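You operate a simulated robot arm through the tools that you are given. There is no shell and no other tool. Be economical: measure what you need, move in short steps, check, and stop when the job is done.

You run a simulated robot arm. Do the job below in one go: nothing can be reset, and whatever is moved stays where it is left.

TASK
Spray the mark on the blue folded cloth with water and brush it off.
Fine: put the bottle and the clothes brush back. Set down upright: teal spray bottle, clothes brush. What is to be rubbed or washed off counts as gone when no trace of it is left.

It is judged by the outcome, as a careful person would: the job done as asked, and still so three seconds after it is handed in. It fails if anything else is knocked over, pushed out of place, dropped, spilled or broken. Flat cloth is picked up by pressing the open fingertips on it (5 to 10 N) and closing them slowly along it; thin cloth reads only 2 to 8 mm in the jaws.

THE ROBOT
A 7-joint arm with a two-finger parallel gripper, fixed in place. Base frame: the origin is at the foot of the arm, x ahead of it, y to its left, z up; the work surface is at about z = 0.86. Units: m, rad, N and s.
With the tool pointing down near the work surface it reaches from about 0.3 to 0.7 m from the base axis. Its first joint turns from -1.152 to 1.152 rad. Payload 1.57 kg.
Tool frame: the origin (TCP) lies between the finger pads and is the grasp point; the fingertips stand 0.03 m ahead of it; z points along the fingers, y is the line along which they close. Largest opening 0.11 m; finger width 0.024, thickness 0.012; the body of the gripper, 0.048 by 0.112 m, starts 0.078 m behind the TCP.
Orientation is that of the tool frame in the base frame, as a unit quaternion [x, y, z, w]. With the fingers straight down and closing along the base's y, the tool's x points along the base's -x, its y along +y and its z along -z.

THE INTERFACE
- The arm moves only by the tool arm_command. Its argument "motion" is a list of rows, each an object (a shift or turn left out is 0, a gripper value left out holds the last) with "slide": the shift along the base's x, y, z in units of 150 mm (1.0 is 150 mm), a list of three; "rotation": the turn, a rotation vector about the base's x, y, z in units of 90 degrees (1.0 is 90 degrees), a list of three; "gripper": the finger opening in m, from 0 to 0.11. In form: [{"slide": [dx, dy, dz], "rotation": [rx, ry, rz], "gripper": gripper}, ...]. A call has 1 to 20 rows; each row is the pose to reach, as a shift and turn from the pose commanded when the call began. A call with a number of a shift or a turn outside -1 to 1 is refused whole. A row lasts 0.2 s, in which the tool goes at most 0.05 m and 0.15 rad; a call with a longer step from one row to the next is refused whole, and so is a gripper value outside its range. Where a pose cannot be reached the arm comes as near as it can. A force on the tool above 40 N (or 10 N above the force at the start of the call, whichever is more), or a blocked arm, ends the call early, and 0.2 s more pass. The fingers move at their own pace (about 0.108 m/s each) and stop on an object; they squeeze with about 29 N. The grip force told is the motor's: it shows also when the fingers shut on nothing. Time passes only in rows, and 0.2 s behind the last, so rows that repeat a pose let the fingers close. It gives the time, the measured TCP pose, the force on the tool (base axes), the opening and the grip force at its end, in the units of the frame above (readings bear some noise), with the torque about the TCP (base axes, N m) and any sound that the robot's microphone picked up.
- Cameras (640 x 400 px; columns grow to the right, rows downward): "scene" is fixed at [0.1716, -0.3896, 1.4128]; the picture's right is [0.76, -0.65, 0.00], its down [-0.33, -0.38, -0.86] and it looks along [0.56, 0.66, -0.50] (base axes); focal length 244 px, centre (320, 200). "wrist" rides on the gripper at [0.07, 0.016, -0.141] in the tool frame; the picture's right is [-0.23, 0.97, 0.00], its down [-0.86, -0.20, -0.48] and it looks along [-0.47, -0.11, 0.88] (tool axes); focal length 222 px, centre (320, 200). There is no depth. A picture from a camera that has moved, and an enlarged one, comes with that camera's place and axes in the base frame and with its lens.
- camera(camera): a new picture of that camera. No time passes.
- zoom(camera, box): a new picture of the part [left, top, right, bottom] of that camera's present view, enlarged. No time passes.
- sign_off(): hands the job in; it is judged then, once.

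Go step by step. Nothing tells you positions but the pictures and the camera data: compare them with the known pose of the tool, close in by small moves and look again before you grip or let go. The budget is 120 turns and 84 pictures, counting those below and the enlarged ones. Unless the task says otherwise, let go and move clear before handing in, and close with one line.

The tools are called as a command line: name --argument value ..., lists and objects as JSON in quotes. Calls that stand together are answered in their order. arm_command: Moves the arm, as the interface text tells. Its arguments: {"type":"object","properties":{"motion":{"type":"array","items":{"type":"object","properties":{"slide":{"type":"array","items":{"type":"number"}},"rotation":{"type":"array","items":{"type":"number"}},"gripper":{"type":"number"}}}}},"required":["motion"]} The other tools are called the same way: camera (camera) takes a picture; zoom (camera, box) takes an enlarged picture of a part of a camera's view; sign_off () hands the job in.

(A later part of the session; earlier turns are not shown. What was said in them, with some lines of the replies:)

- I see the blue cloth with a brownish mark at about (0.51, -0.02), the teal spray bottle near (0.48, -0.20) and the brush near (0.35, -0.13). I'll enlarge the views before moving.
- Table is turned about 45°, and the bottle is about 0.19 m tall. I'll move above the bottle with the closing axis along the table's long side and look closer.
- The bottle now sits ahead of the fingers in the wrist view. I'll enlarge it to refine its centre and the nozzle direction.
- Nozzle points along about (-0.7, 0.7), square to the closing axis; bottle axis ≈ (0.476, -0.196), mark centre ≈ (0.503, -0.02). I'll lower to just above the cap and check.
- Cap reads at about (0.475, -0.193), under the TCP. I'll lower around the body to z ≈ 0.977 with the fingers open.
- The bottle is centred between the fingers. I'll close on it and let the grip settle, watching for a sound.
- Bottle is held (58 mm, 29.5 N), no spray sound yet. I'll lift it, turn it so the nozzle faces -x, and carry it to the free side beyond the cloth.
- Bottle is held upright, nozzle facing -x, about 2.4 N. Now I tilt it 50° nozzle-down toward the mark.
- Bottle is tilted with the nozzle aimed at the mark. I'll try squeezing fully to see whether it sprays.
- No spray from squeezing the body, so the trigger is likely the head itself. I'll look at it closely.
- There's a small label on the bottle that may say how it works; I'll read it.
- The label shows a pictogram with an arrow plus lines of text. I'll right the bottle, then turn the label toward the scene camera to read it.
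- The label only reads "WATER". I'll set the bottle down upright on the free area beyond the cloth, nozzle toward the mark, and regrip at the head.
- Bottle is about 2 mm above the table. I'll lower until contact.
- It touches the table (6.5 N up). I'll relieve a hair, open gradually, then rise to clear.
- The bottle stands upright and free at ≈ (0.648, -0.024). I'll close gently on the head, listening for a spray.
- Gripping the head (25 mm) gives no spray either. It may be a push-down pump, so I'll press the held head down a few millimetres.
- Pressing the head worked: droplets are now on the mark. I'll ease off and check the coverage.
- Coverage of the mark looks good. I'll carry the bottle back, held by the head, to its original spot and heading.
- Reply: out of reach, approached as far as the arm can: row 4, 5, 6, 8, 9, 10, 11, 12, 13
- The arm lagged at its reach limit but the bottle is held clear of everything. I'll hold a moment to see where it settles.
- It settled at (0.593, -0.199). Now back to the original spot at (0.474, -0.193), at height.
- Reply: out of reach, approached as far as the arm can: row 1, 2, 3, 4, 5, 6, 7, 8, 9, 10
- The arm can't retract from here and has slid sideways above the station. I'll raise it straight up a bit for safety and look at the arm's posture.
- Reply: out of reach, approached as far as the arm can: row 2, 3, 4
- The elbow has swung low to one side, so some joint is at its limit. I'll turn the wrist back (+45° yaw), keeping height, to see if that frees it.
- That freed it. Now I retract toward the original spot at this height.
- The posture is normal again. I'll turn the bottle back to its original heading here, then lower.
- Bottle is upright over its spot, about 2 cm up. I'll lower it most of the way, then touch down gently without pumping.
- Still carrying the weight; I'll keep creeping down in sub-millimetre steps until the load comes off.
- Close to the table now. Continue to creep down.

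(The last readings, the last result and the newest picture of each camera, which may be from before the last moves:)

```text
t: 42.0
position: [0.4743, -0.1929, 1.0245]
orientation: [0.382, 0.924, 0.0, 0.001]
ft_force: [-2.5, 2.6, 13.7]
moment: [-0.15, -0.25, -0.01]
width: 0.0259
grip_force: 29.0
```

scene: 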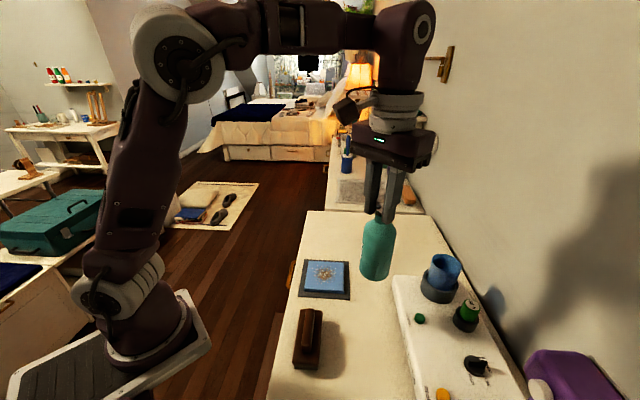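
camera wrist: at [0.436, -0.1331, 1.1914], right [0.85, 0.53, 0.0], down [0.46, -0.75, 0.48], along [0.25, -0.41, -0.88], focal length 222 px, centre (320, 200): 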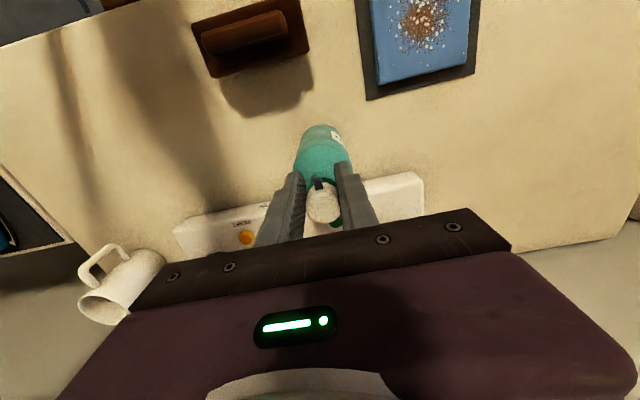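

Contact made. I'll ease up slightly, open gradually, and rise clear.

arm_command --motion '[{"slide": [0, 0, 0.01], "gripper": 0.026}, {"slide": [0, 0, 0.01], "gripper": 0.03}, {"slide": [0, 0, 0.01], "gripper": 0.045}, {"slide": [0, 0, 0.01], "gripper": 0.07}, {"slide": [0, 0, 0.05], "gripper": 0.08}, {"slide": [0, 0, 0.25], "gripper": 0.08}, {"slide": [0, 0, 0.5], "gripper": 0.08}, {"slide": [0, 0, 0.8], "gripper": 0.08}, {"slide": [0, 0, 0.95], "gripper": 0.08}]'

camera --camera "scene"

camera --camera "wrist"

```text
t: 44.0
position: [0.4728, -0.1927, 1.167]
orientation: [0.381, 0.924, 0.0, -0.001]
ft_force: [0.3, 0.5, 0.5]
moment: [0.02, -0.01, -0.02]
width: 0.0801
grip_force: 0.1
```

```text
44 pictures are left
```

scene: 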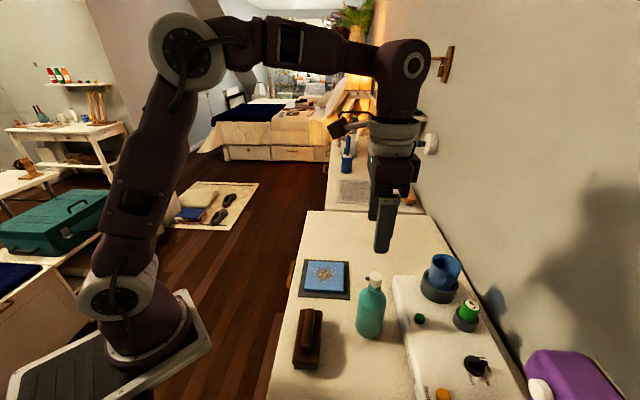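

```text
43 pictures are left
camera wrist: at [0.435, -0.1324, 1.3082], right [0.85, 0.53, 0.0], down [0.46, -0.75, 0.48], along [0.25, -0.41, -0.88], focal length 222 px, centre (320, 200)
```

wrist: 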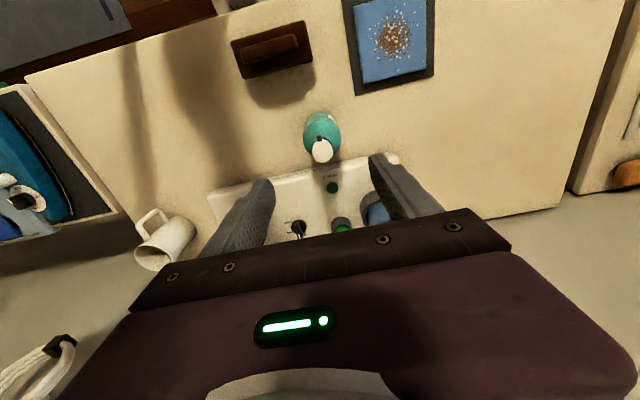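

The bottle is back, upright on its spot. Next the brush at about (0.347, -0.134): I'll go above it with the closing axis across its handle.

arm_command --motion '[{"slide": [-0.1, 0.05, 0], "rotation": [0, 0, 0.09]}, {"slide": [-0.2, 0.1, 0], "rotation": [0, 0, 0.18]}, {"slide": [-0.3, 0.15, 0], "rotation": [0, 0, 0.27]}, {"slide": [-0.4, 0.2, 0], "rotation": [0, 0, 0.36]}, {"slide": [-0.5, 0.25, 0], "rotation": [0, 0, 0.45]}, {"slide": [-0.6, 0.3, 0], "rotation": [0, 0, 0.54]}, {"slide": [-0.7, 0.35, 0], "rotation": [0, 0, 0.63]}, {"slide": [-0.8, 0.39, 0], "rotation": [0, 0, 0.72]}, {"slide": [-0.84, 0.39, 0], "rotation": [0, 0, 0.81]}, {"slide": [-0.84, 0.39, 0], "rotation": [0, 0, 0.9]}, {"slide": [-0.84, 0.39, -0.1], "rotation": [0, 0, 1.0]}, {"slide": [-0.84, 0.39, -0.3], "rotation": [0, 0, 1.0]}, {"slide": [-0.84, 0.39, -0.3], "rotation": [0, 0, 1.0]}]'

camera --camera "wrist"

zoom --camera "scene" --box '[270, 250, 390, 380]'

```text
refused: row 11 steps farther than a row can; nothing moved
```

```text
42 pictures are left
camera wrist: at [0.435, -0.1324, 1.3082], right [0.85, 0.53, 0.0], down [0.46, -0.75, 0.48], along [0.25, -0.41, -0.88], focal length 222 px, centre (320, 200)
```

wrist: 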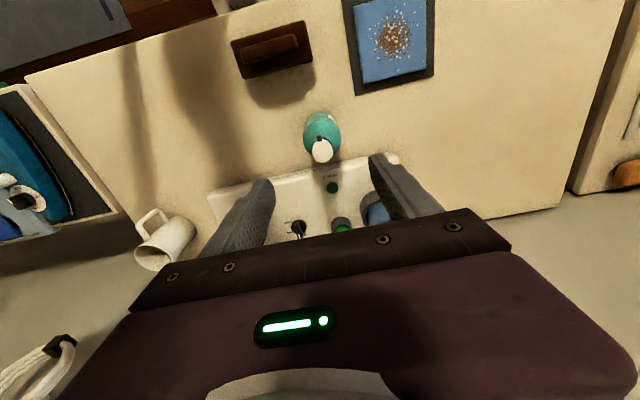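

```text
3.08 times, centred on (330, 315) of scene
camera zoom: at [0.1716, -0.3896, 1.4128], right [0.76, -0.65, 0.0], down [-0.33, -0.38, -0.86], along [0.56, 0.66, -0.5], focal length 749 px, centre (289, -154)
```

zoom: 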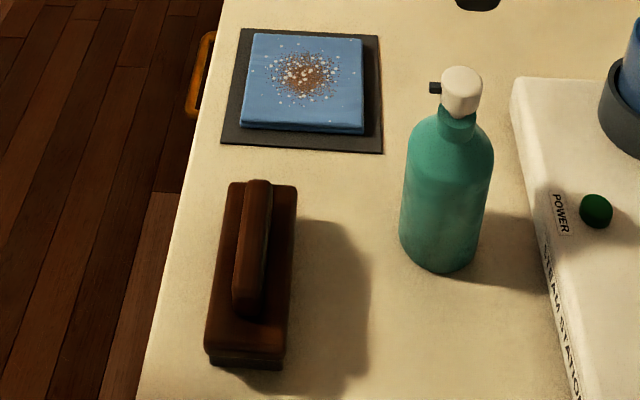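

One step was a little too large; same path with an extra row.

arm_command --motion '[{"slide": [-0.1, 0.05, 0], "rotation": [0, 0, 0.09]}, {"slide": [-0.2, 0.1, 0], "rotation": [0, 0, 0.18]}, {"slide": [-0.3, 0.15, 0], "rotation": [0, 0, 0.27]}, {"slide": [-0.4, 0.2, 0], "rotation": [0, 0, 0.36]}, {"slide": [-0.5, 0.25, 0], "rotation": [0, 0, 0.45]}, {"slide": [-0.6, 0.3, 0], "rotation": [0, 0, 0.54]}, {"slide": [-0.7, 0.35, 0], "rotation": [0, 0, 0.63]}, {"slide": [-0.8, 0.39, 0], "rotation": [0, 0, 0.72]}, {"slide": [-0.84, 0.39, 0], "rotation": [0, 0, 0.81]}, {"slide": [-0.84, 0.39, 0], "rotation": [0, 0, 0.9]}, {"slide": [-0.84, 0.39, -0.1], "rotation": [0, 0, 0.95]}, {"slide": [-0.84, 0.39, -0.3], "rotation": [0, 0, 1.0]}, {"slide": [-0.84, 0.39, -0.3], "rotation": [0, 0, 1.0]}]'

camera --camera "wrist"

camera --camera "scene"

```text
t: 46.8
position: [0.3482, -0.1356, 1.1214]
orientation: [-0.384, 0.923, 0.0, 0.0]
ft_force: [-0.3, 0.0, -0.1]
moment: [-0.02, 0.01, 0.03]
width: 0.08
grip_force: 0.0
```

```text
40 pictures are left
camera wrist: at [0.2863, -0.1724, 1.263], right [-0.53, 0.85, 0.0], down [0.74, 0.47, 0.48], along [0.41, 0.25, -0.88], focal length 222 px, centre (320, 200)
```

wrist: 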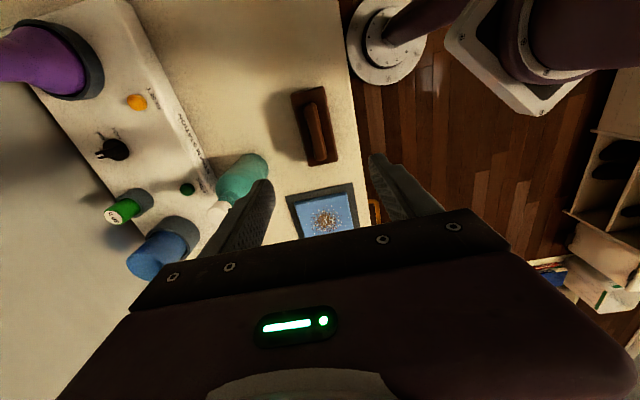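

```text
39 pictures are left
```

scene: 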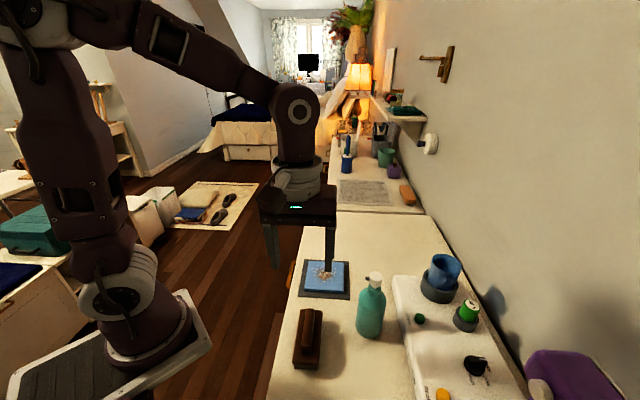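

Above the brush now; I'll enlarge it to pin the handle.

zoom --camera "wrist" --box '[260, 70, 380, 180]'

```text
3.64 times, centred on (320, 125) of wrist
camera zoom: at [0.2863, -0.1724, 1.263], right [-0.53, 0.85, 0.0], down [0.74, 0.47, 0.48], along [0.41, 0.25, -0.88], focal length 808 px, centre (320, 473)
```

zoom: 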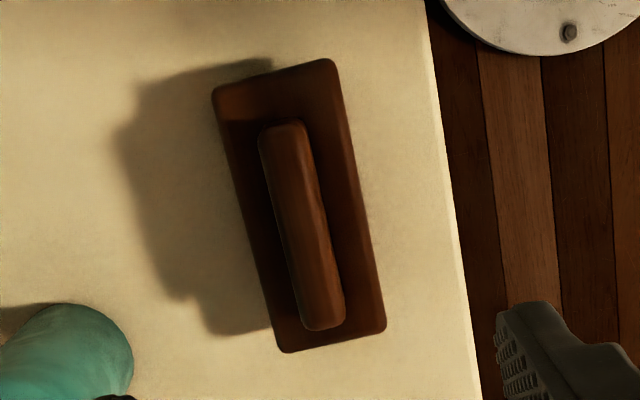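

Handle centre ≈ (0.352, -0.140), axis at 45°. I'll descend to just above it and check.

arm_command --motion '[{"slide": [0.025, -0.028, -0.3], "gripper": 0.06}, {"slide": [0.025, -0.028, -0.6]}, {"slide": [0.025, -0.028, -0.8]}, {"slide": [0.025, -0.028, -0.88]}, {"slide": [0.025, -0.028, -0.88]}]'

camera --camera "wrist"

zoom --camera "scene" --box '[230, 230, 390, 390]'

```text
t: 48.0
position: [0.3529, -0.1413, 0.9913]
orientation: [-0.382, 0.924, 0.0, 0.0]
ft_force: [-0.9, 0.2, -0.4]
moment: [0.03, 0.0, -0.02]
width: 0.0602
grip_force: 0.1
```

```text
37 pictures are left
camera wrist: at [0.29, -0.1781, 1.1319], right [-0.53, 0.85, 0.0], down [0.75, 0.46, 0.48], along [0.41, 0.25, -0.88], focal length 222 px, centre (320, 200)
```

wrist: 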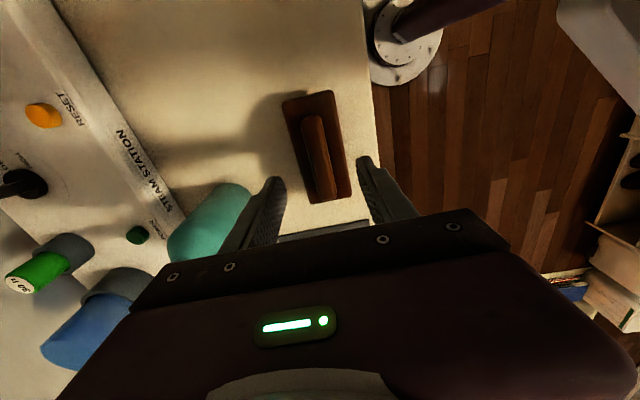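

```text
2.50 times, centred on (310, 310) of scene
camera zoom: at [0.1716, -0.3896, 1.4128], right [0.76, -0.65, 0.0], down [-0.33, -0.38, -0.86], along [0.56, 0.66, -0.5], focal length 609 px, centre (345, -75)
```

zoom: 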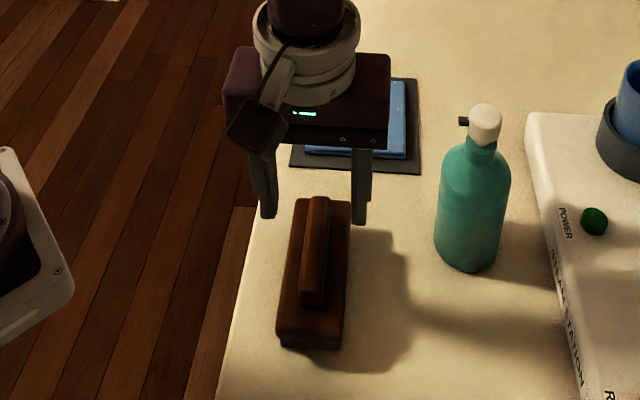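

Aligned. I'll narrow to 0.045 and descend in small steps until the tips are beside the handle, watching force.

arm_command --motion '[{"slide": [0, 0, -0.1], "gripper": 0.045}, {"slide": [0, 0, -0.2]}, {"slide": [0, 0, -0.3]}, {"slide": [0, 0, -0.36]}, {"slide": [0, 0, -0.4]}, {"slide": [0, 0, -0.4]}]'

zoom --camera "scene" --box '[260, 260, 360, 380]'

```text
t: 49.4
position: [0.3512, -0.1401, 0.9307]
orientation: [-0.382, 0.924, -0.001, 0.0]
ft_force: [-0.2, -0.3, 0.4]
moment: [-0.04, 0.01, -0.01]
width: 0.0448
grip_force: 0.1
```

```text
3.33 times, centred on (310, 320) of scene
camera zoom: at [0.1716, -0.3896, 1.4128], right [0.76, -0.65, 0.0], down [-0.33, -0.38, -0.86], along [0.56, 0.66, -0.5], focal length 812 px, centre (353, -200)
```

zoom: 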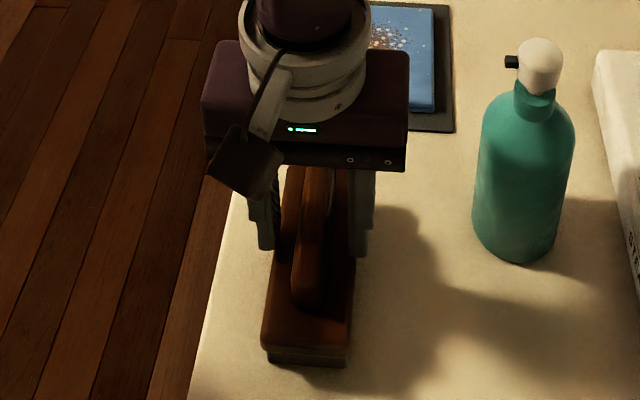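

arm_command --motion '[{"slide": [0, 0, -0.03]}, {"slide": [0, 0, -0.05]}, {"slide": [0, 0, -0.05]}]'

zoom --camera "scene" --box '[270, 290, 350, 370]'

```text
t: 49.9
position: [0.3522, -0.1393, 0.9283]
orientation: [-0.384, 0.923, -0.001, 0.0]
ft_force: [-4.4, 2.2, 22.6]
moment: [0.23, 0.28, 0.02]
width: 0.0452
grip_force: 0.1
stopped in row 2: the force on the tool passed its limit at 61 N (the readings are from after the stop); the commanded pose is now the measured one
```

```text
5.00 times, centred on (310, 330) of scene
camera zoom: at [0.1713, -0.3895, 1.4129], right [0.76, -0.65, 0.0], down [-0.33, -0.38, -0.86], along [0.56, 0.66, -0.5], focal length 1218 px, centre (370, -450)
```

zoom: 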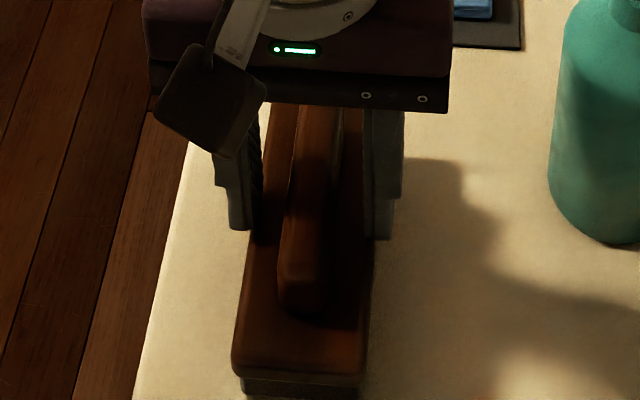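

The tips touched the brush's base at z ≈ 0.898. I'll raise 3 mm and close on the handle.

arm_command --motion '[{"slide": [0, 0, 0.025]}, {"slide": [0, 0, 0.025], "gripper": 0.035}, {"slide": [0, 0, 0.025], "gripper": 0.025}, {"slide": [0, 0, 0.025], "gripper": 0.015}, {"slide": [0, 0, 0.025], "gripper": 0.005}, {"slide": [0, 0, 0.025], "gripper": 0.005}]'

zoom --camera "scene" --box '[250, 260, 370, 380]'

```text
t: 51.3
position: [0.3522, -0.1399, 0.9309]
orientation: [-0.384, 0.924, -0.001, 0.0]
ft_force: [1.1, 0.2, 2.4]
moment: [0.07, 0.02, -0.03]
width: 0.0195
grip_force: 28.6
```

```text
3.33 times, centred on (310, 320) of scene
camera zoom: at [0.1716, -0.3896, 1.4128], right [0.76, -0.65, 0.0], down [-0.33, -0.38, -0.86], along [0.56, 0.66, -0.5], focal length 812 px, centre (353, -200)
```

zoom: 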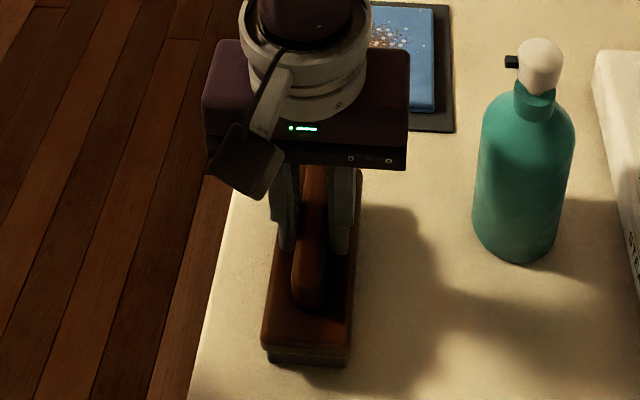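

Brush handle held (19.5 mm). I'll lift it and carry it over the mark at a safe height.

arm_command --motion '[{"slide": [0, 0, 0.15]}, {"slide": [0, 0, 0.35]}, {"slide": [0, 0, 0.55]}, {"slide": [0.2, 0.16, 0.6]}, {"slide": [0.4, 0.32, 0.6]}, {"slide": [0.6, 0.48, 0.6]}, {"slide": [0.8, 0.64, 0.6]}, {"slide": [1.0, 0.8, 0.6]}, {"slide": [1.0, 0.8, 0.6]}]'

camera --camera "wrist"

zoom --camera "scene" --box '[250, 180, 410, 330]'

```text
t: 53.3
position: [0.5025, -0.0214, 1.0215]
orientation: [-0.384, 0.923, -0.001, 0.0]
ft_force: [0.5, -0.1, -1.6]
moment: [-0.02, -0.02, 0.0]
width: 0.0194
grip_force: 28.7
```

```text
32 pictures are left
camera wrist: at [0.4405, -0.0583, 1.1627], right [-0.53, 0.85, 0.0], down [0.74, 0.47, 0.48], along [0.41, 0.25, -0.88], focal length 222 px, centre (320, 200)
```

wrist: 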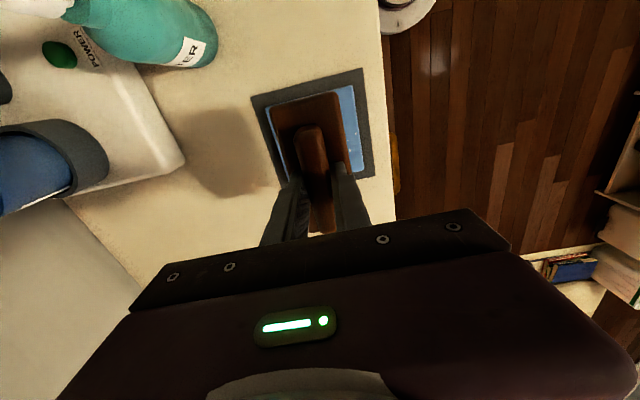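

```text
2.67 times, centred on (330, 255) of scene
camera zoom: at [0.1717, -0.3896, 1.4128], right [0.76, -0.65, 0.0], down [-0.33, -0.38, -0.86], along [0.56, 0.66, -0.5], focal length 649 px, centre (293, 53)
```

zoom: 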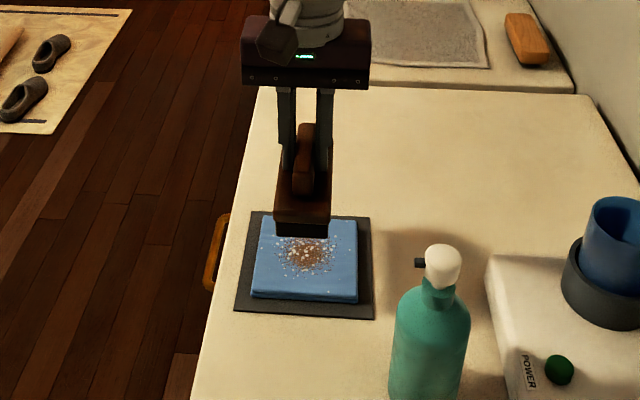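

Brush is above the cloth. I'll lower toward it and feel for light contact.

arm_command --motion '[{"slide": [0, 0, -0.2]}, {"slide": [0, 0, -0.35]}, {"slide": [0, 0, -0.39]}, {"slide": [0, 0, -0.39]}]'

arm_command --motion '[{"slide": [0, 0, -0.013]}, {"slide": [0, 0, -0.013]}]'

arm_command --motion '[{"slide": [0, 0, -0.013]}, {"slide": [0, 0, -0.013]}]'

```text
t: 54.3
position: [0.5022, -0.0197, 0.9634]
orientation: [-0.384, 0.923, -0.001, 0.0]
ft_force: [0.4, -0.4, -1.0]
moment: [0.04, -0.01, 0.02]
width: 0.0195
grip_force: 28.7
```

```text
t: 54.9
position: [0.5027, -0.0214, 0.961]
orientation: [-0.383, 0.924, 0.0, 0.0]
ft_force: [0.6, 0.2, -1.4]
moment: [-0.03, 0.01, 0.02]
width: 0.0195
grip_force: 29.2
```

```text
t: 55.5
position: [0.5029, -0.0199, 0.9599]
orientation: [-0.384, 0.924, -0.001, 0.0]
ft_force: [-0.3, -1.2, -1.7]
moment: [0.0, 0.01, -0.03]
width: 0.0192
grip_force: 29.4
```

arm_command --motion '[{"slide": [0, 0, -0.013]}, {"slide": [0, 0, -0.013]}]'

arm_command --motion '[{"slide": [0, 0, -0.01]}, {"slide": [0, 0, -0.01]}]'

zoom --camera "scene" --box '[280, 220, 370, 310]'

```text
t: 56.1
position: [0.5024, -0.0194, 0.9573]
orientation: [-0.384, 0.923, -0.001, 0.0]
ft_force: [0.6, -0.4, -1.5]
moment: [-0.03, -0.02, -0.01]
width: 0.0196
grip_force: 28.8
```

```text
t: 56.7
position: [0.5021, -0.0209, 0.9569]
orientation: [-0.383, 0.924, -0.001, 0.001]
ft_force: [0.5, 0.2, -1.7]
moment: [0.0, 0.01, -0.01]
width: 0.0198
grip_force: 28.8
```

```text
4.44 times, centred on (325, 265) of scene
camera zoom: at [0.1716, -0.3896, 1.4128], right [0.76, -0.65, 0.0], down [-0.33, -0.38, -0.86], along [0.56, 0.66, -0.5], focal length 1082 px, centre (298, -89)
```

zoom: 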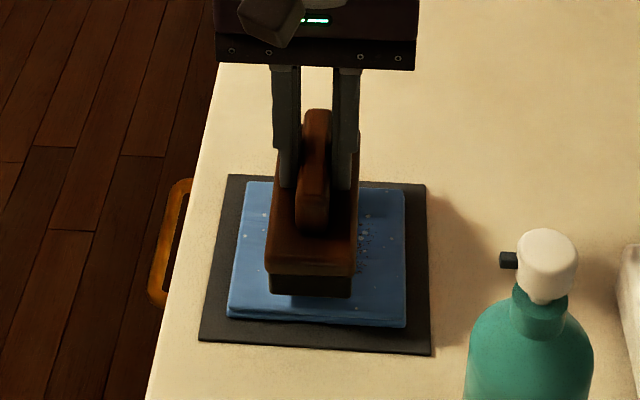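

Nearly touching. A few more millimetre steps.

arm_command --motion '[{"slide": [0, 0, -0.013]}, {"slide": [0, 0, -0.013]}]'

arm_command --motion '[{"slide": [0, 0, -0.01]}, {"slide": [0, 0, -0.01]}]'

arm_command --motion '[{"slide": [0, 0, -0.01]}, {"slide": [0, 0, -0.01]}]'

```text
t: 57.3
position: [0.5027, -0.0196, 0.9542]
orientation: [-0.384, 0.924, 0.0, 0.001]
ft_force: [-0.1, -0.7, -1.3]
moment: [0.0, 0.0, -0.04]
width: 0.0194
grip_force: 29.2
```

```text
t: 57.9
position: [0.5021, -0.021, 0.9522]
orientation: [-0.383, 0.924, 0.0, 0.001]
ft_force: [-0.2, 0.5, -1.6]
moment: [-0.02, 0.02, -0.02]
width: 0.0191
grip_force: 28.9
```

```text
t: 58.5
position: [0.5019, -0.0191, 0.9521]
orientation: [-0.383, 0.924, -0.001, 0.0]
ft_force: [-0.1, -0.3, -1.3]
moment: [0.05, 0.02, -0.02]
width: 0.0197
grip_force: 28.7
```

arm_command --motion '[{"slide": [0, 0, -0.01]}, {"slide": [0, 0, -0.01]}]'

arm_command --motion '[{"slide": [0, 0, -0.01]}, {"slide": [0, 0, -0.01]}]'

arm_command --motion '[{"slide": [0, 0, -0.01]}, {"slide": [0, 0, -0.01]}]'

```text
t: 59.1
position: [0.5013, -0.0211, 0.9491]
orientation: [-0.384, 0.923, -0.001, 0.0]
ft_force: [-0.7, -0.7, -0.9]
moment: [0.0, 0.02, -0.02]
width: 0.0192
grip_force: 28.8
```

```text
t: 59.7
position: [0.5013, -0.0209, 0.9466]
orientation: [-0.384, 0.923, -0.001, 0.0]
ft_force: [1.1, 0.1, -0.3]
moment: [0.03, 0.0, 0.0]
width: 0.0195
grip_force: 29.0
```

```text
t: 60.3
position: [0.5029, -0.0198, 0.9457]
orientation: [-0.384, 0.924, -0.002, 0.0]
ft_force: [0.7, 0.7, -0.5]
moment: [0.0, 0.04, -0.03]
width: 0.0194
grip_force: 28.9
```

Load begins to come off; the bristles are just touching. One or two steps more for light pressure.

arm_command --motion '[{"slide": [0, 0, -0.01]}, {"slide": [0, 0, -0.01]}]'

arm_command --motion '[{"slide": [0, 0, -0.007]}, {"slide": [0, 0, -0.007]}]'

zoom --camera "scene" --box '[280, 220, 370, 310]'

```text
t: 60.9
position: [0.5024, -0.0199, 0.9456]
orientation: [-0.384, 0.924, -0.002, 0.002]
ft_force: [-1.4, 0.4, 22.9]
moment: [-0.14, 0.3, 0.03]
width: 0.0194
grip_force: 29.1
```

```text
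t: 61.5
position: [0.5025, -0.0201, 0.9441]
orientation: [-0.383, 0.924, 0.0, 0.003]
ft_force: [2.8, -1.9, 28.7]
moment: [0.08, -0.08, 0.0]
width: 0.0194
grip_force: 28.9
```

```text
4.44 times, centred on (325, 265) of scene
camera zoom: at [0.1712, -0.3897, 1.4128], right [0.76, -0.65, 0.0], down [-0.33, -0.38, -0.86], along [0.56, 0.66, -0.5], focal length 1082 px, centre (298, -89)
```

zoom: 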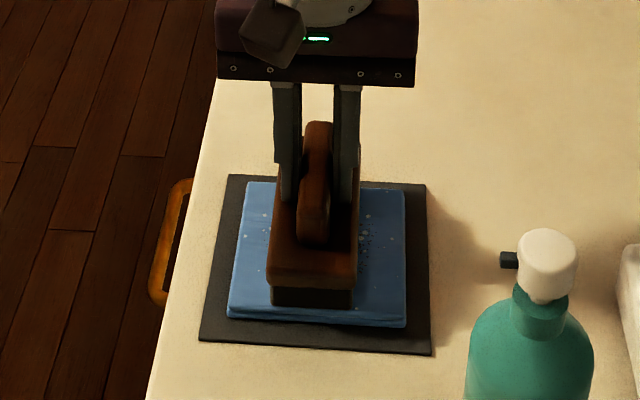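

Too firm (29 N); I'll ease up to a light pressure.

arm_command --motion '[{"slide": [0, 0, 0.009]}, {"slide": [0, 0, 0.009]}]'

```text
t: 62.1
position: [0.5014, -0.0186, 0.9446]
orientation: [-0.383, 0.924, -0.001, 0.0]
ft_force: [5.0, 1.0, 8.0]
moment: [0.33, -0.48, -0.09]
width: 0.0193
grip_force: 29.2
```

About 8 N now. I'll do a short stroke toward the uncovered side of the mark and back, then check the cloth.

arm_command --motion '[{"slide": [0.03, -0.03, 0]}, {"slide": [0.06, -0.06, 0]}, {"slide": [0.1, -0.1, 0]}, {"slide": [0.13, -0.13, 0]}, {"slide": [0.09, -0.09, 0]}, {"slide": [0.04, -0.04, 0]}, {"slide": [0, 0, 0]}, {"slide": [-0.05, 0.05, 0]}, {"slide": [-0.08, 0.08, 0]}]'

zoom --camera "scene" --box '[280, 220, 370, 310]'

```text
t: 64.1
position: [0.4912, -0.0087, 0.9448]
orientation: [-0.384, 0.923, -0.002, 0.002]
ft_force: [3.3, -2.4, 6.1]
moment: [-0.14, -0.07, 0.04]
width: 0.0196
grip_force: 28.9
```

```text
4.44 times, centred on (325, 265) of scene
camera zoom: at [0.1716, -0.3897, 1.4128], right [0.76, -0.65, 0.0], down [-0.33, -0.38, -0.86], along [0.56, 0.66, -0.5], focal length 1082 px, centre (298, -89)
```

zoom: 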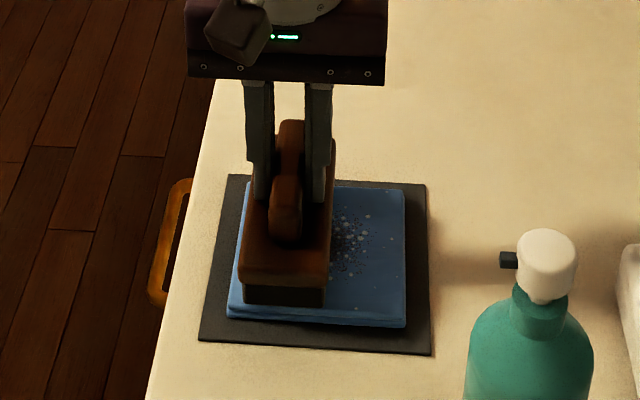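

The cloth stays put and the mark is fading. I'll make several more strokes across it.

arm_command --motion '[{"slide": [0.06, -0.06, 0]}, {"slide": [0.12, -0.12, 0]}, {"slide": [0.18, -0.18, 0]}, {"slide": [0.24, -0.24, 0]}, {"slide": [0.18, -0.18, 0]}, {"slide": [0.12, -0.12, 0]}, {"slide": [0.06, -0.06, 0]}, {"slide": [0, 0, 0]}, {"slide": [0.06, -0.06, 0]}, {"slide": [0.12, -0.12, 0]}, {"slide": [0.18, -0.18, 0]}, {"slide": [0.24, -0.24, 0]}, {"slide": [0.18, -0.18, 0]}, {"slide": [0.12, -0.12, 0]}, {"slide": [0.06, -0.06, 0]}, {"slide": [0, 0, 0]}]'

zoom --camera "scene" --box '[280, 220, 370, 310]'

```text
t: 67.5
position: [0.4906, -0.0086, 0.9446]
orientation: [-0.384, 0.923, -0.001, 0.0]
ft_force: [-0.6, -0.9, -1.4]
moment: [0.0, -0.01, -0.02]
width: 0.0196
grip_force: 28.7
```

```text
4.44 times, centred on (325, 265) of scene
camera zoom: at [0.1716, -0.3896, 1.4128], right [0.76, -0.65, 0.0], down [-0.33, -0.38, -0.86], along [0.56, 0.66, -0.5], focal length 1082 px, centre (298, -89)
```

zoom: 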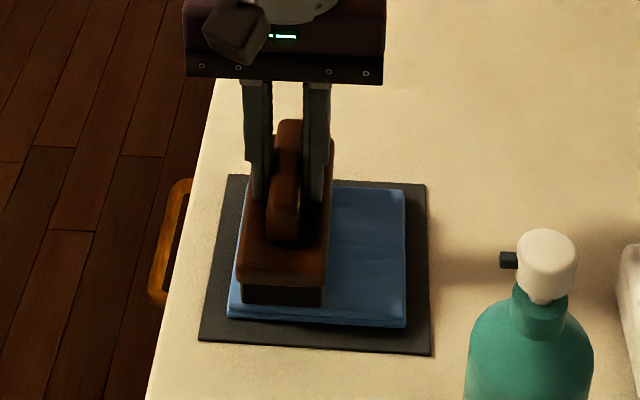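

The visible part is clean. I'll lift the brush and shift it off toward its home to inspect the whole cloth.

arm_command --motion '[{"slide": [0, 0, 0.15]}, {"slide": [0, 0, 0.35]}, {"slide": [-0.1, -0.1, 0.5]}, {"slide": [-0.3, -0.3, 0.5]}, {"slide": [-0.5, -0.5, 0.5]}, {"slide": [-0.7, -0.7, 0.5]}, {"slide": [-0.92, -0.87, 0.5]}, {"slide": [-0.92, -0.87, 0.5]}]'

zoom --camera "scene" --box '[285, 240, 365, 310]'

camera --camera "wrist"

```text
t: 69.3
position: [0.3517, -0.1388, 1.021]
orientation: [-0.383, 0.924, -0.001, 0.001]
ft_force: [0.8, 0.4, -1.5]
moment: [0.02, -0.01, 0.06]
width: 0.0195
grip_force: 28.3
```

```text
5.71 times, centred on (325, 275) of scene
camera zoom: at [0.1716, -0.3897, 1.4128], right [0.76, -0.65, 0.0], down [-0.33, -0.38, -0.86], along [0.56, 0.66, -0.5], focal length 1391 px, centre (291, -229)
```

zoom: 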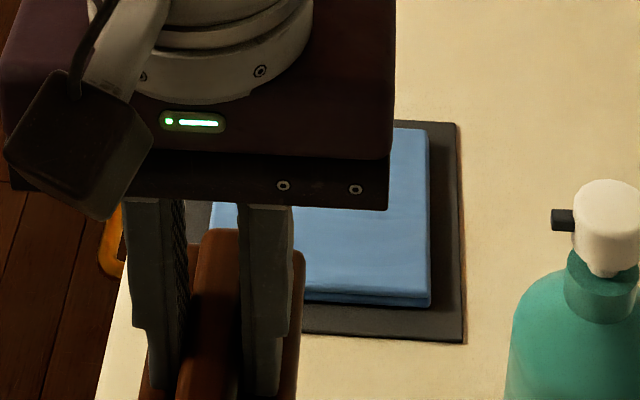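

```text
25 pictures are left
camera wrist: at [0.29, -0.1764, 1.1617], right [-0.53, 0.85, 0.0], down [0.74, 0.47, 0.48], along [0.41, 0.25, -0.88], focal length 222 px, centre (320, 200)
```

wrist: 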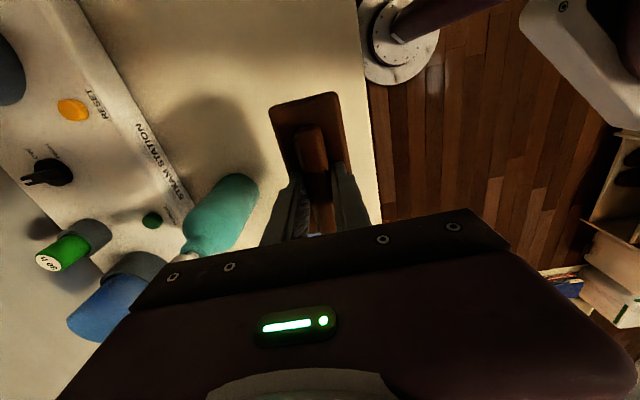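

The gripper hides part of the cloth in this view. I'll raise the brush well above the bottle and shift aside to see the entire cloth.

arm_command --motion '[{"slide": [0, 0, 0.3]}, {"slide": [0, 0, 0.6]}, {"slide": [0, 0, 0.9]}, {"slide": [0.15, -0.15, 1.0]}, {"slide": [0.35, -0.35, 1.0]}, {"slide": [0.55, -0.55, 1.0]}, {"slide": [0.75, -0.7, 1.0]}, {"slide": [0.75, -0.7, 1.0]}]'

zoom --camera "scene" --box '[285, 240, 365, 310]'

```text
t: 71.1
position: [0.4664, -0.2434, 1.1698]
orientation: [-0.384, 0.923, 0.0, 0.001]
ft_force: [-0.1, 0.1, -0.7]
moment: [0.01, -0.02, -0.03]
width: 0.0195
grip_force: 29.0
```

```text
5.71 times, centred on (325, 275) of scene
camera zoom: at [0.1716, -0.3897, 1.4128], right [0.76, -0.65, 0.0], down [-0.33, -0.38, -0.86], along [0.56, 0.66, -0.5], focal length 1391 px, centre (291, -229)
```

zoom: 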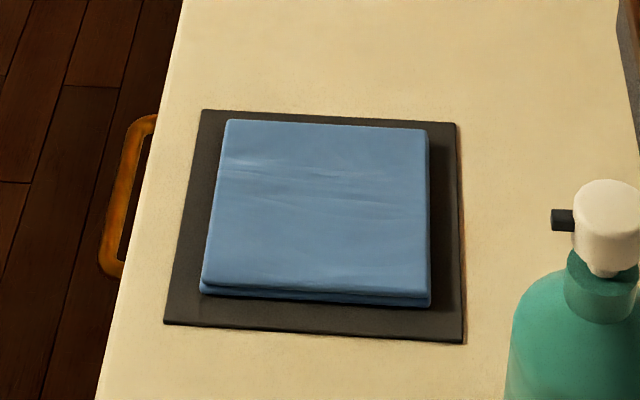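

The cloth looks entirely clean and in place. One tighter look to rule out faint traces.

zoom --camera "scene" --box '[308, 254, 342, 280]'

arm_command --motion '[{"slide": [-0.2, 0.15, 0]}, {"slide": [-0.4, 0.35, 0]}, {"slide": [-0.6, 0.55, 0]}, {"slide": [-0.757, 0.69, 0]}, {"slide": [-0.757, 0.69, -0.3]}, {"slide": [-0.757, 0.69, -0.6]}, {"slide": [-0.757, 0.69, -0.9]}, {"slide": [-0.757, 0.69, -1.0]}, {"slide": [-0.757, 0.69, -1.0]}]'

```text
15.38 times, centred on (325, 267) of scene
camera zoom: at [0.1716, -0.3897, 1.4128], right [0.76, -0.65, 0.0], down [-0.33, -0.38, -0.86], along [0.56, 0.66, -0.5], focal length 3746 px, centre (243, -831)
```

zoom: 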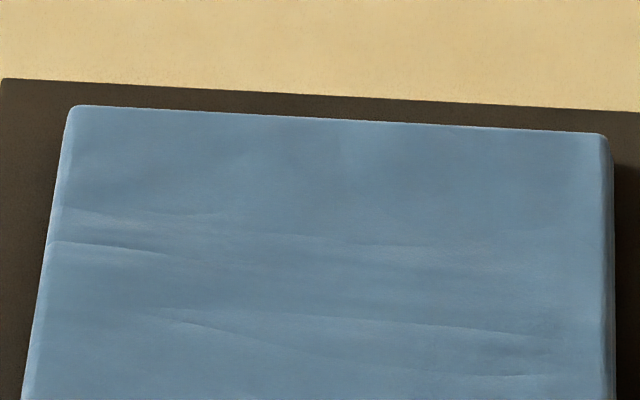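

```text
t: 73.1
position: [0.3508, -0.14, 1.0174]
orientation: [-0.383, 0.924, -0.001, 0.0]
ft_force: [-0.4, 0.7, -1.5]
moment: [0.04, -0.04, 0.02]
width: 0.0194
grip_force: 29.2
```

No trace left. Now lowering the brush at its original spot, first to about 8 mm above the expected height.

arm_command --motion '[{"slide": [0.008, 0, -0.2]}, {"slide": [0.008, 0, -0.4]}, {"slide": [0.008, 0, -0.5]}, {"slide": [0.008, 0, -0.52]}, {"slide": [0.008, 0, -0.52]}]'

arm_command --motion '[{"slide": [0, 0, -0.013]}, {"slide": [0, 0, -0.026]}, {"slide": [0, 0, -0.026]}]'

zoom --camera "scene" --box '[260, 280, 360, 380]'

```text
t: 74.3
position: [0.3531, -0.1406, 0.9421]
orientation: [-0.384, 0.923, -0.001, 0.0]
ft_force: [0.4, -1.0, -0.8]
moment: [-0.01, 0.0, 0.0]
width: 0.0193
grip_force: 28.5
```

```text
t: 75.1
position: [0.3536, -0.1402, 0.9377]
orientation: [-0.383, 0.924, -0.001, 0.001]
ft_force: [-0.1, -0.3, -2.3]
moment: [0.01, 0.01, 0.02]
width: 0.0196
grip_force: 28.7
```

```text
4.00 times, centred on (310, 330) of scene
camera zoom: at [0.1716, -0.3896, 1.4128], right [0.76, -0.65, 0.0], down [-0.33, -0.38, -0.86], along [0.56, 0.66, -0.5], focal length 974 px, centre (360, -320)
```

zoom: 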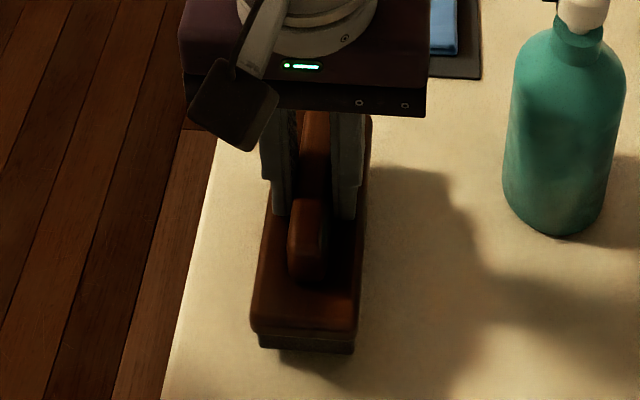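

Still a few millimetres up; creeping down until the table takes the weight.

arm_command --motion '[{"slide": [0, 0, -0.013]}, {"slide": [0, 0, -0.013]}]'

arm_command --motion '[{"slide": [0, 0, -0.013]}, {"slide": [0, 0, -0.013]}]'

arm_command --motion '[{"slide": [0, 0, -0.01]}, {"slide": [0, 0, -0.01]}]'

```text
t: 75.7
position: [0.3538, -0.1399, 0.9353]
orientation: [-0.384, 0.923, -0.001, 0.001]
ft_force: [0.2, -0.4, -1.7]
moment: [0.0, 0.01, 0.01]
width: 0.0192
grip_force: 29.0
```

```text
t: 76.3
position: [0.3516, -0.1397, 0.9352]
orientation: [-0.383, 0.924, -0.001, 0.0]
ft_force: [0.2, 0.0, -3.0]
moment: [0.01, 0.0, -0.04]
width: 0.0192
grip_force: 29.6
```

```text
t: 76.9
position: [0.3519, -0.1412, 0.9322]
orientation: [-0.383, 0.924, -0.001, 0.0]
ft_force: [-1.3, 1.1, -2.0]
moment: [-0.04, -0.01, 0.02]
width: 0.0193
grip_force: 29.0
```

arm_command --motion '[{"slide": [0, 0, -0.01]}, {"slide": [0, 0, -0.01]}]'

arm_command --motion '[{"slide": [0, 0, -0.008]}, {"slide": [0, 0, -0.008]}]'

```text
t: 77.5
position: [0.3526, -0.1403, 0.9321]
orientation: [-0.383, 0.924, -0.001, 0.0]
ft_force: [-0.4, 0.1, -1.7]
moment: [0.02, 0.01, 0.0]
width: 0.0194
grip_force: 28.7
```

```text
t: 78.1
position: [0.3533, -0.1397, 0.9296]
orientation: [-0.383, 0.924, 0.0, 0.0]
ft_force: [0.0, -0.3, -1.7]
moment: [0.02, 0.0, -0.01]
width: 0.0193
grip_force: 28.6
```

arm_command --motion '[{"slide": [0, 0, -0.008]}, {"slide": [0, 0, -0.008]}]'

arm_command --motion '[{"slide": [0, 0, -0.008]}, {"slide": [0, 0, -0.008]}]'

```text
t: 78.7
position: [0.3515, -0.1396, 0.929]
orientation: [-0.383, 0.924, 0.0, 0.002]
ft_force: [-1.5, 0.6, 21.1]
moment: [0.23, 0.09, 0.0]
width: 0.0195
grip_force: 28.8
```

```text
t: 79.3
position: [0.3531, -0.1395, 0.9277]
orientation: [-0.384, 0.923, -0.002, 0.001]
ft_force: [-0.6, 0.1, 39.6]
moment: [0.1, 0.27, -0.02]
width: 0.0194
grip_force: 29.1
```

The brush is on the table. I'll relieve the push, open slowly and rise clear.

arm_command --motion '[{"slide": [0, 0, 0.015]}, {"slide": [0, 0, 0.015], "gripper": 0.022}, {"slide": [0, 0, 0.015], "gripper": 0.03}, {"slide": [0, 0, 0.015], "gripper": 0.045}, {"slide": [0, 0, 0.02], "gripper": 0.05}, {"slide": [0, 0, 0.15]}, {"slide": [0, 0, 0.4]}, {"slide": [0, 0, 0.7]}, {"slide": [0, 0, 1.0]}, {"slide": [0, 0, 1.0]}]'

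camera --camera "scene"

camera --camera "wrist"

```text
t: 81.5
position: [0.3519, -0.1388, 1.074]
orientation: [-0.383, 0.924, 0.0, 0.0]
ft_force: [0.3, 0.5, -0.1]
moment: [0.02, 0.02, -0.01]
width: 0.0503
grip_force: 0.1
```

```text
21 pictures are left
```

scene: 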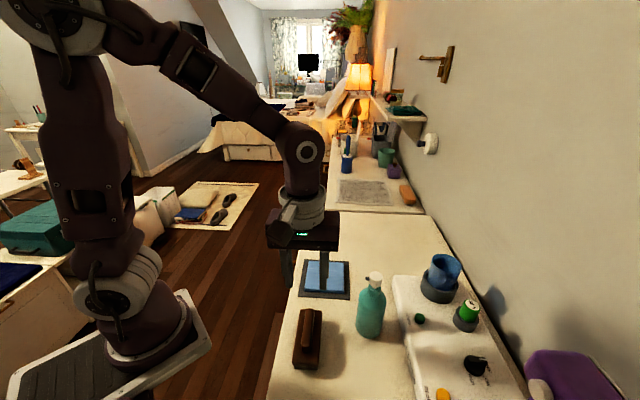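

```text
20 pictures are left
camera wrist: at [0.2909, -0.1761, 1.2157], right [-0.53, 0.85, 0.0], down [0.74, 0.47, 0.48], along [0.41, 0.25, -0.88], focal length 222 px, centre (320, 200)
```

wrist: 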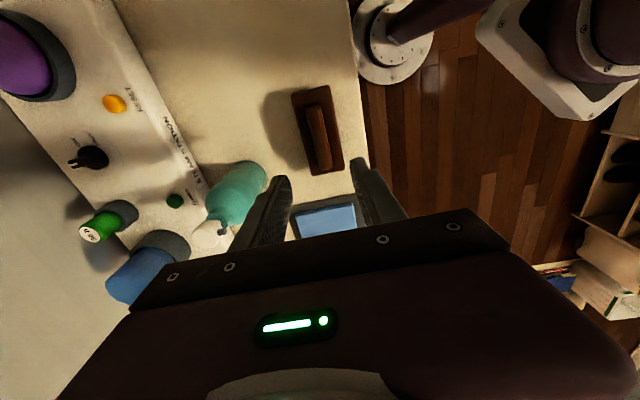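

The mark is gone, and the bottle and brush stand upright on their original spots with everything else undisturbed. The gripper is clear, so I'm handing in.

sign_off

```text
The job is handed in.
```

The mark on the blue cloth was sprayed and brushed off with no trace left, and the spray bottle and clothes brush are back upright in their places.
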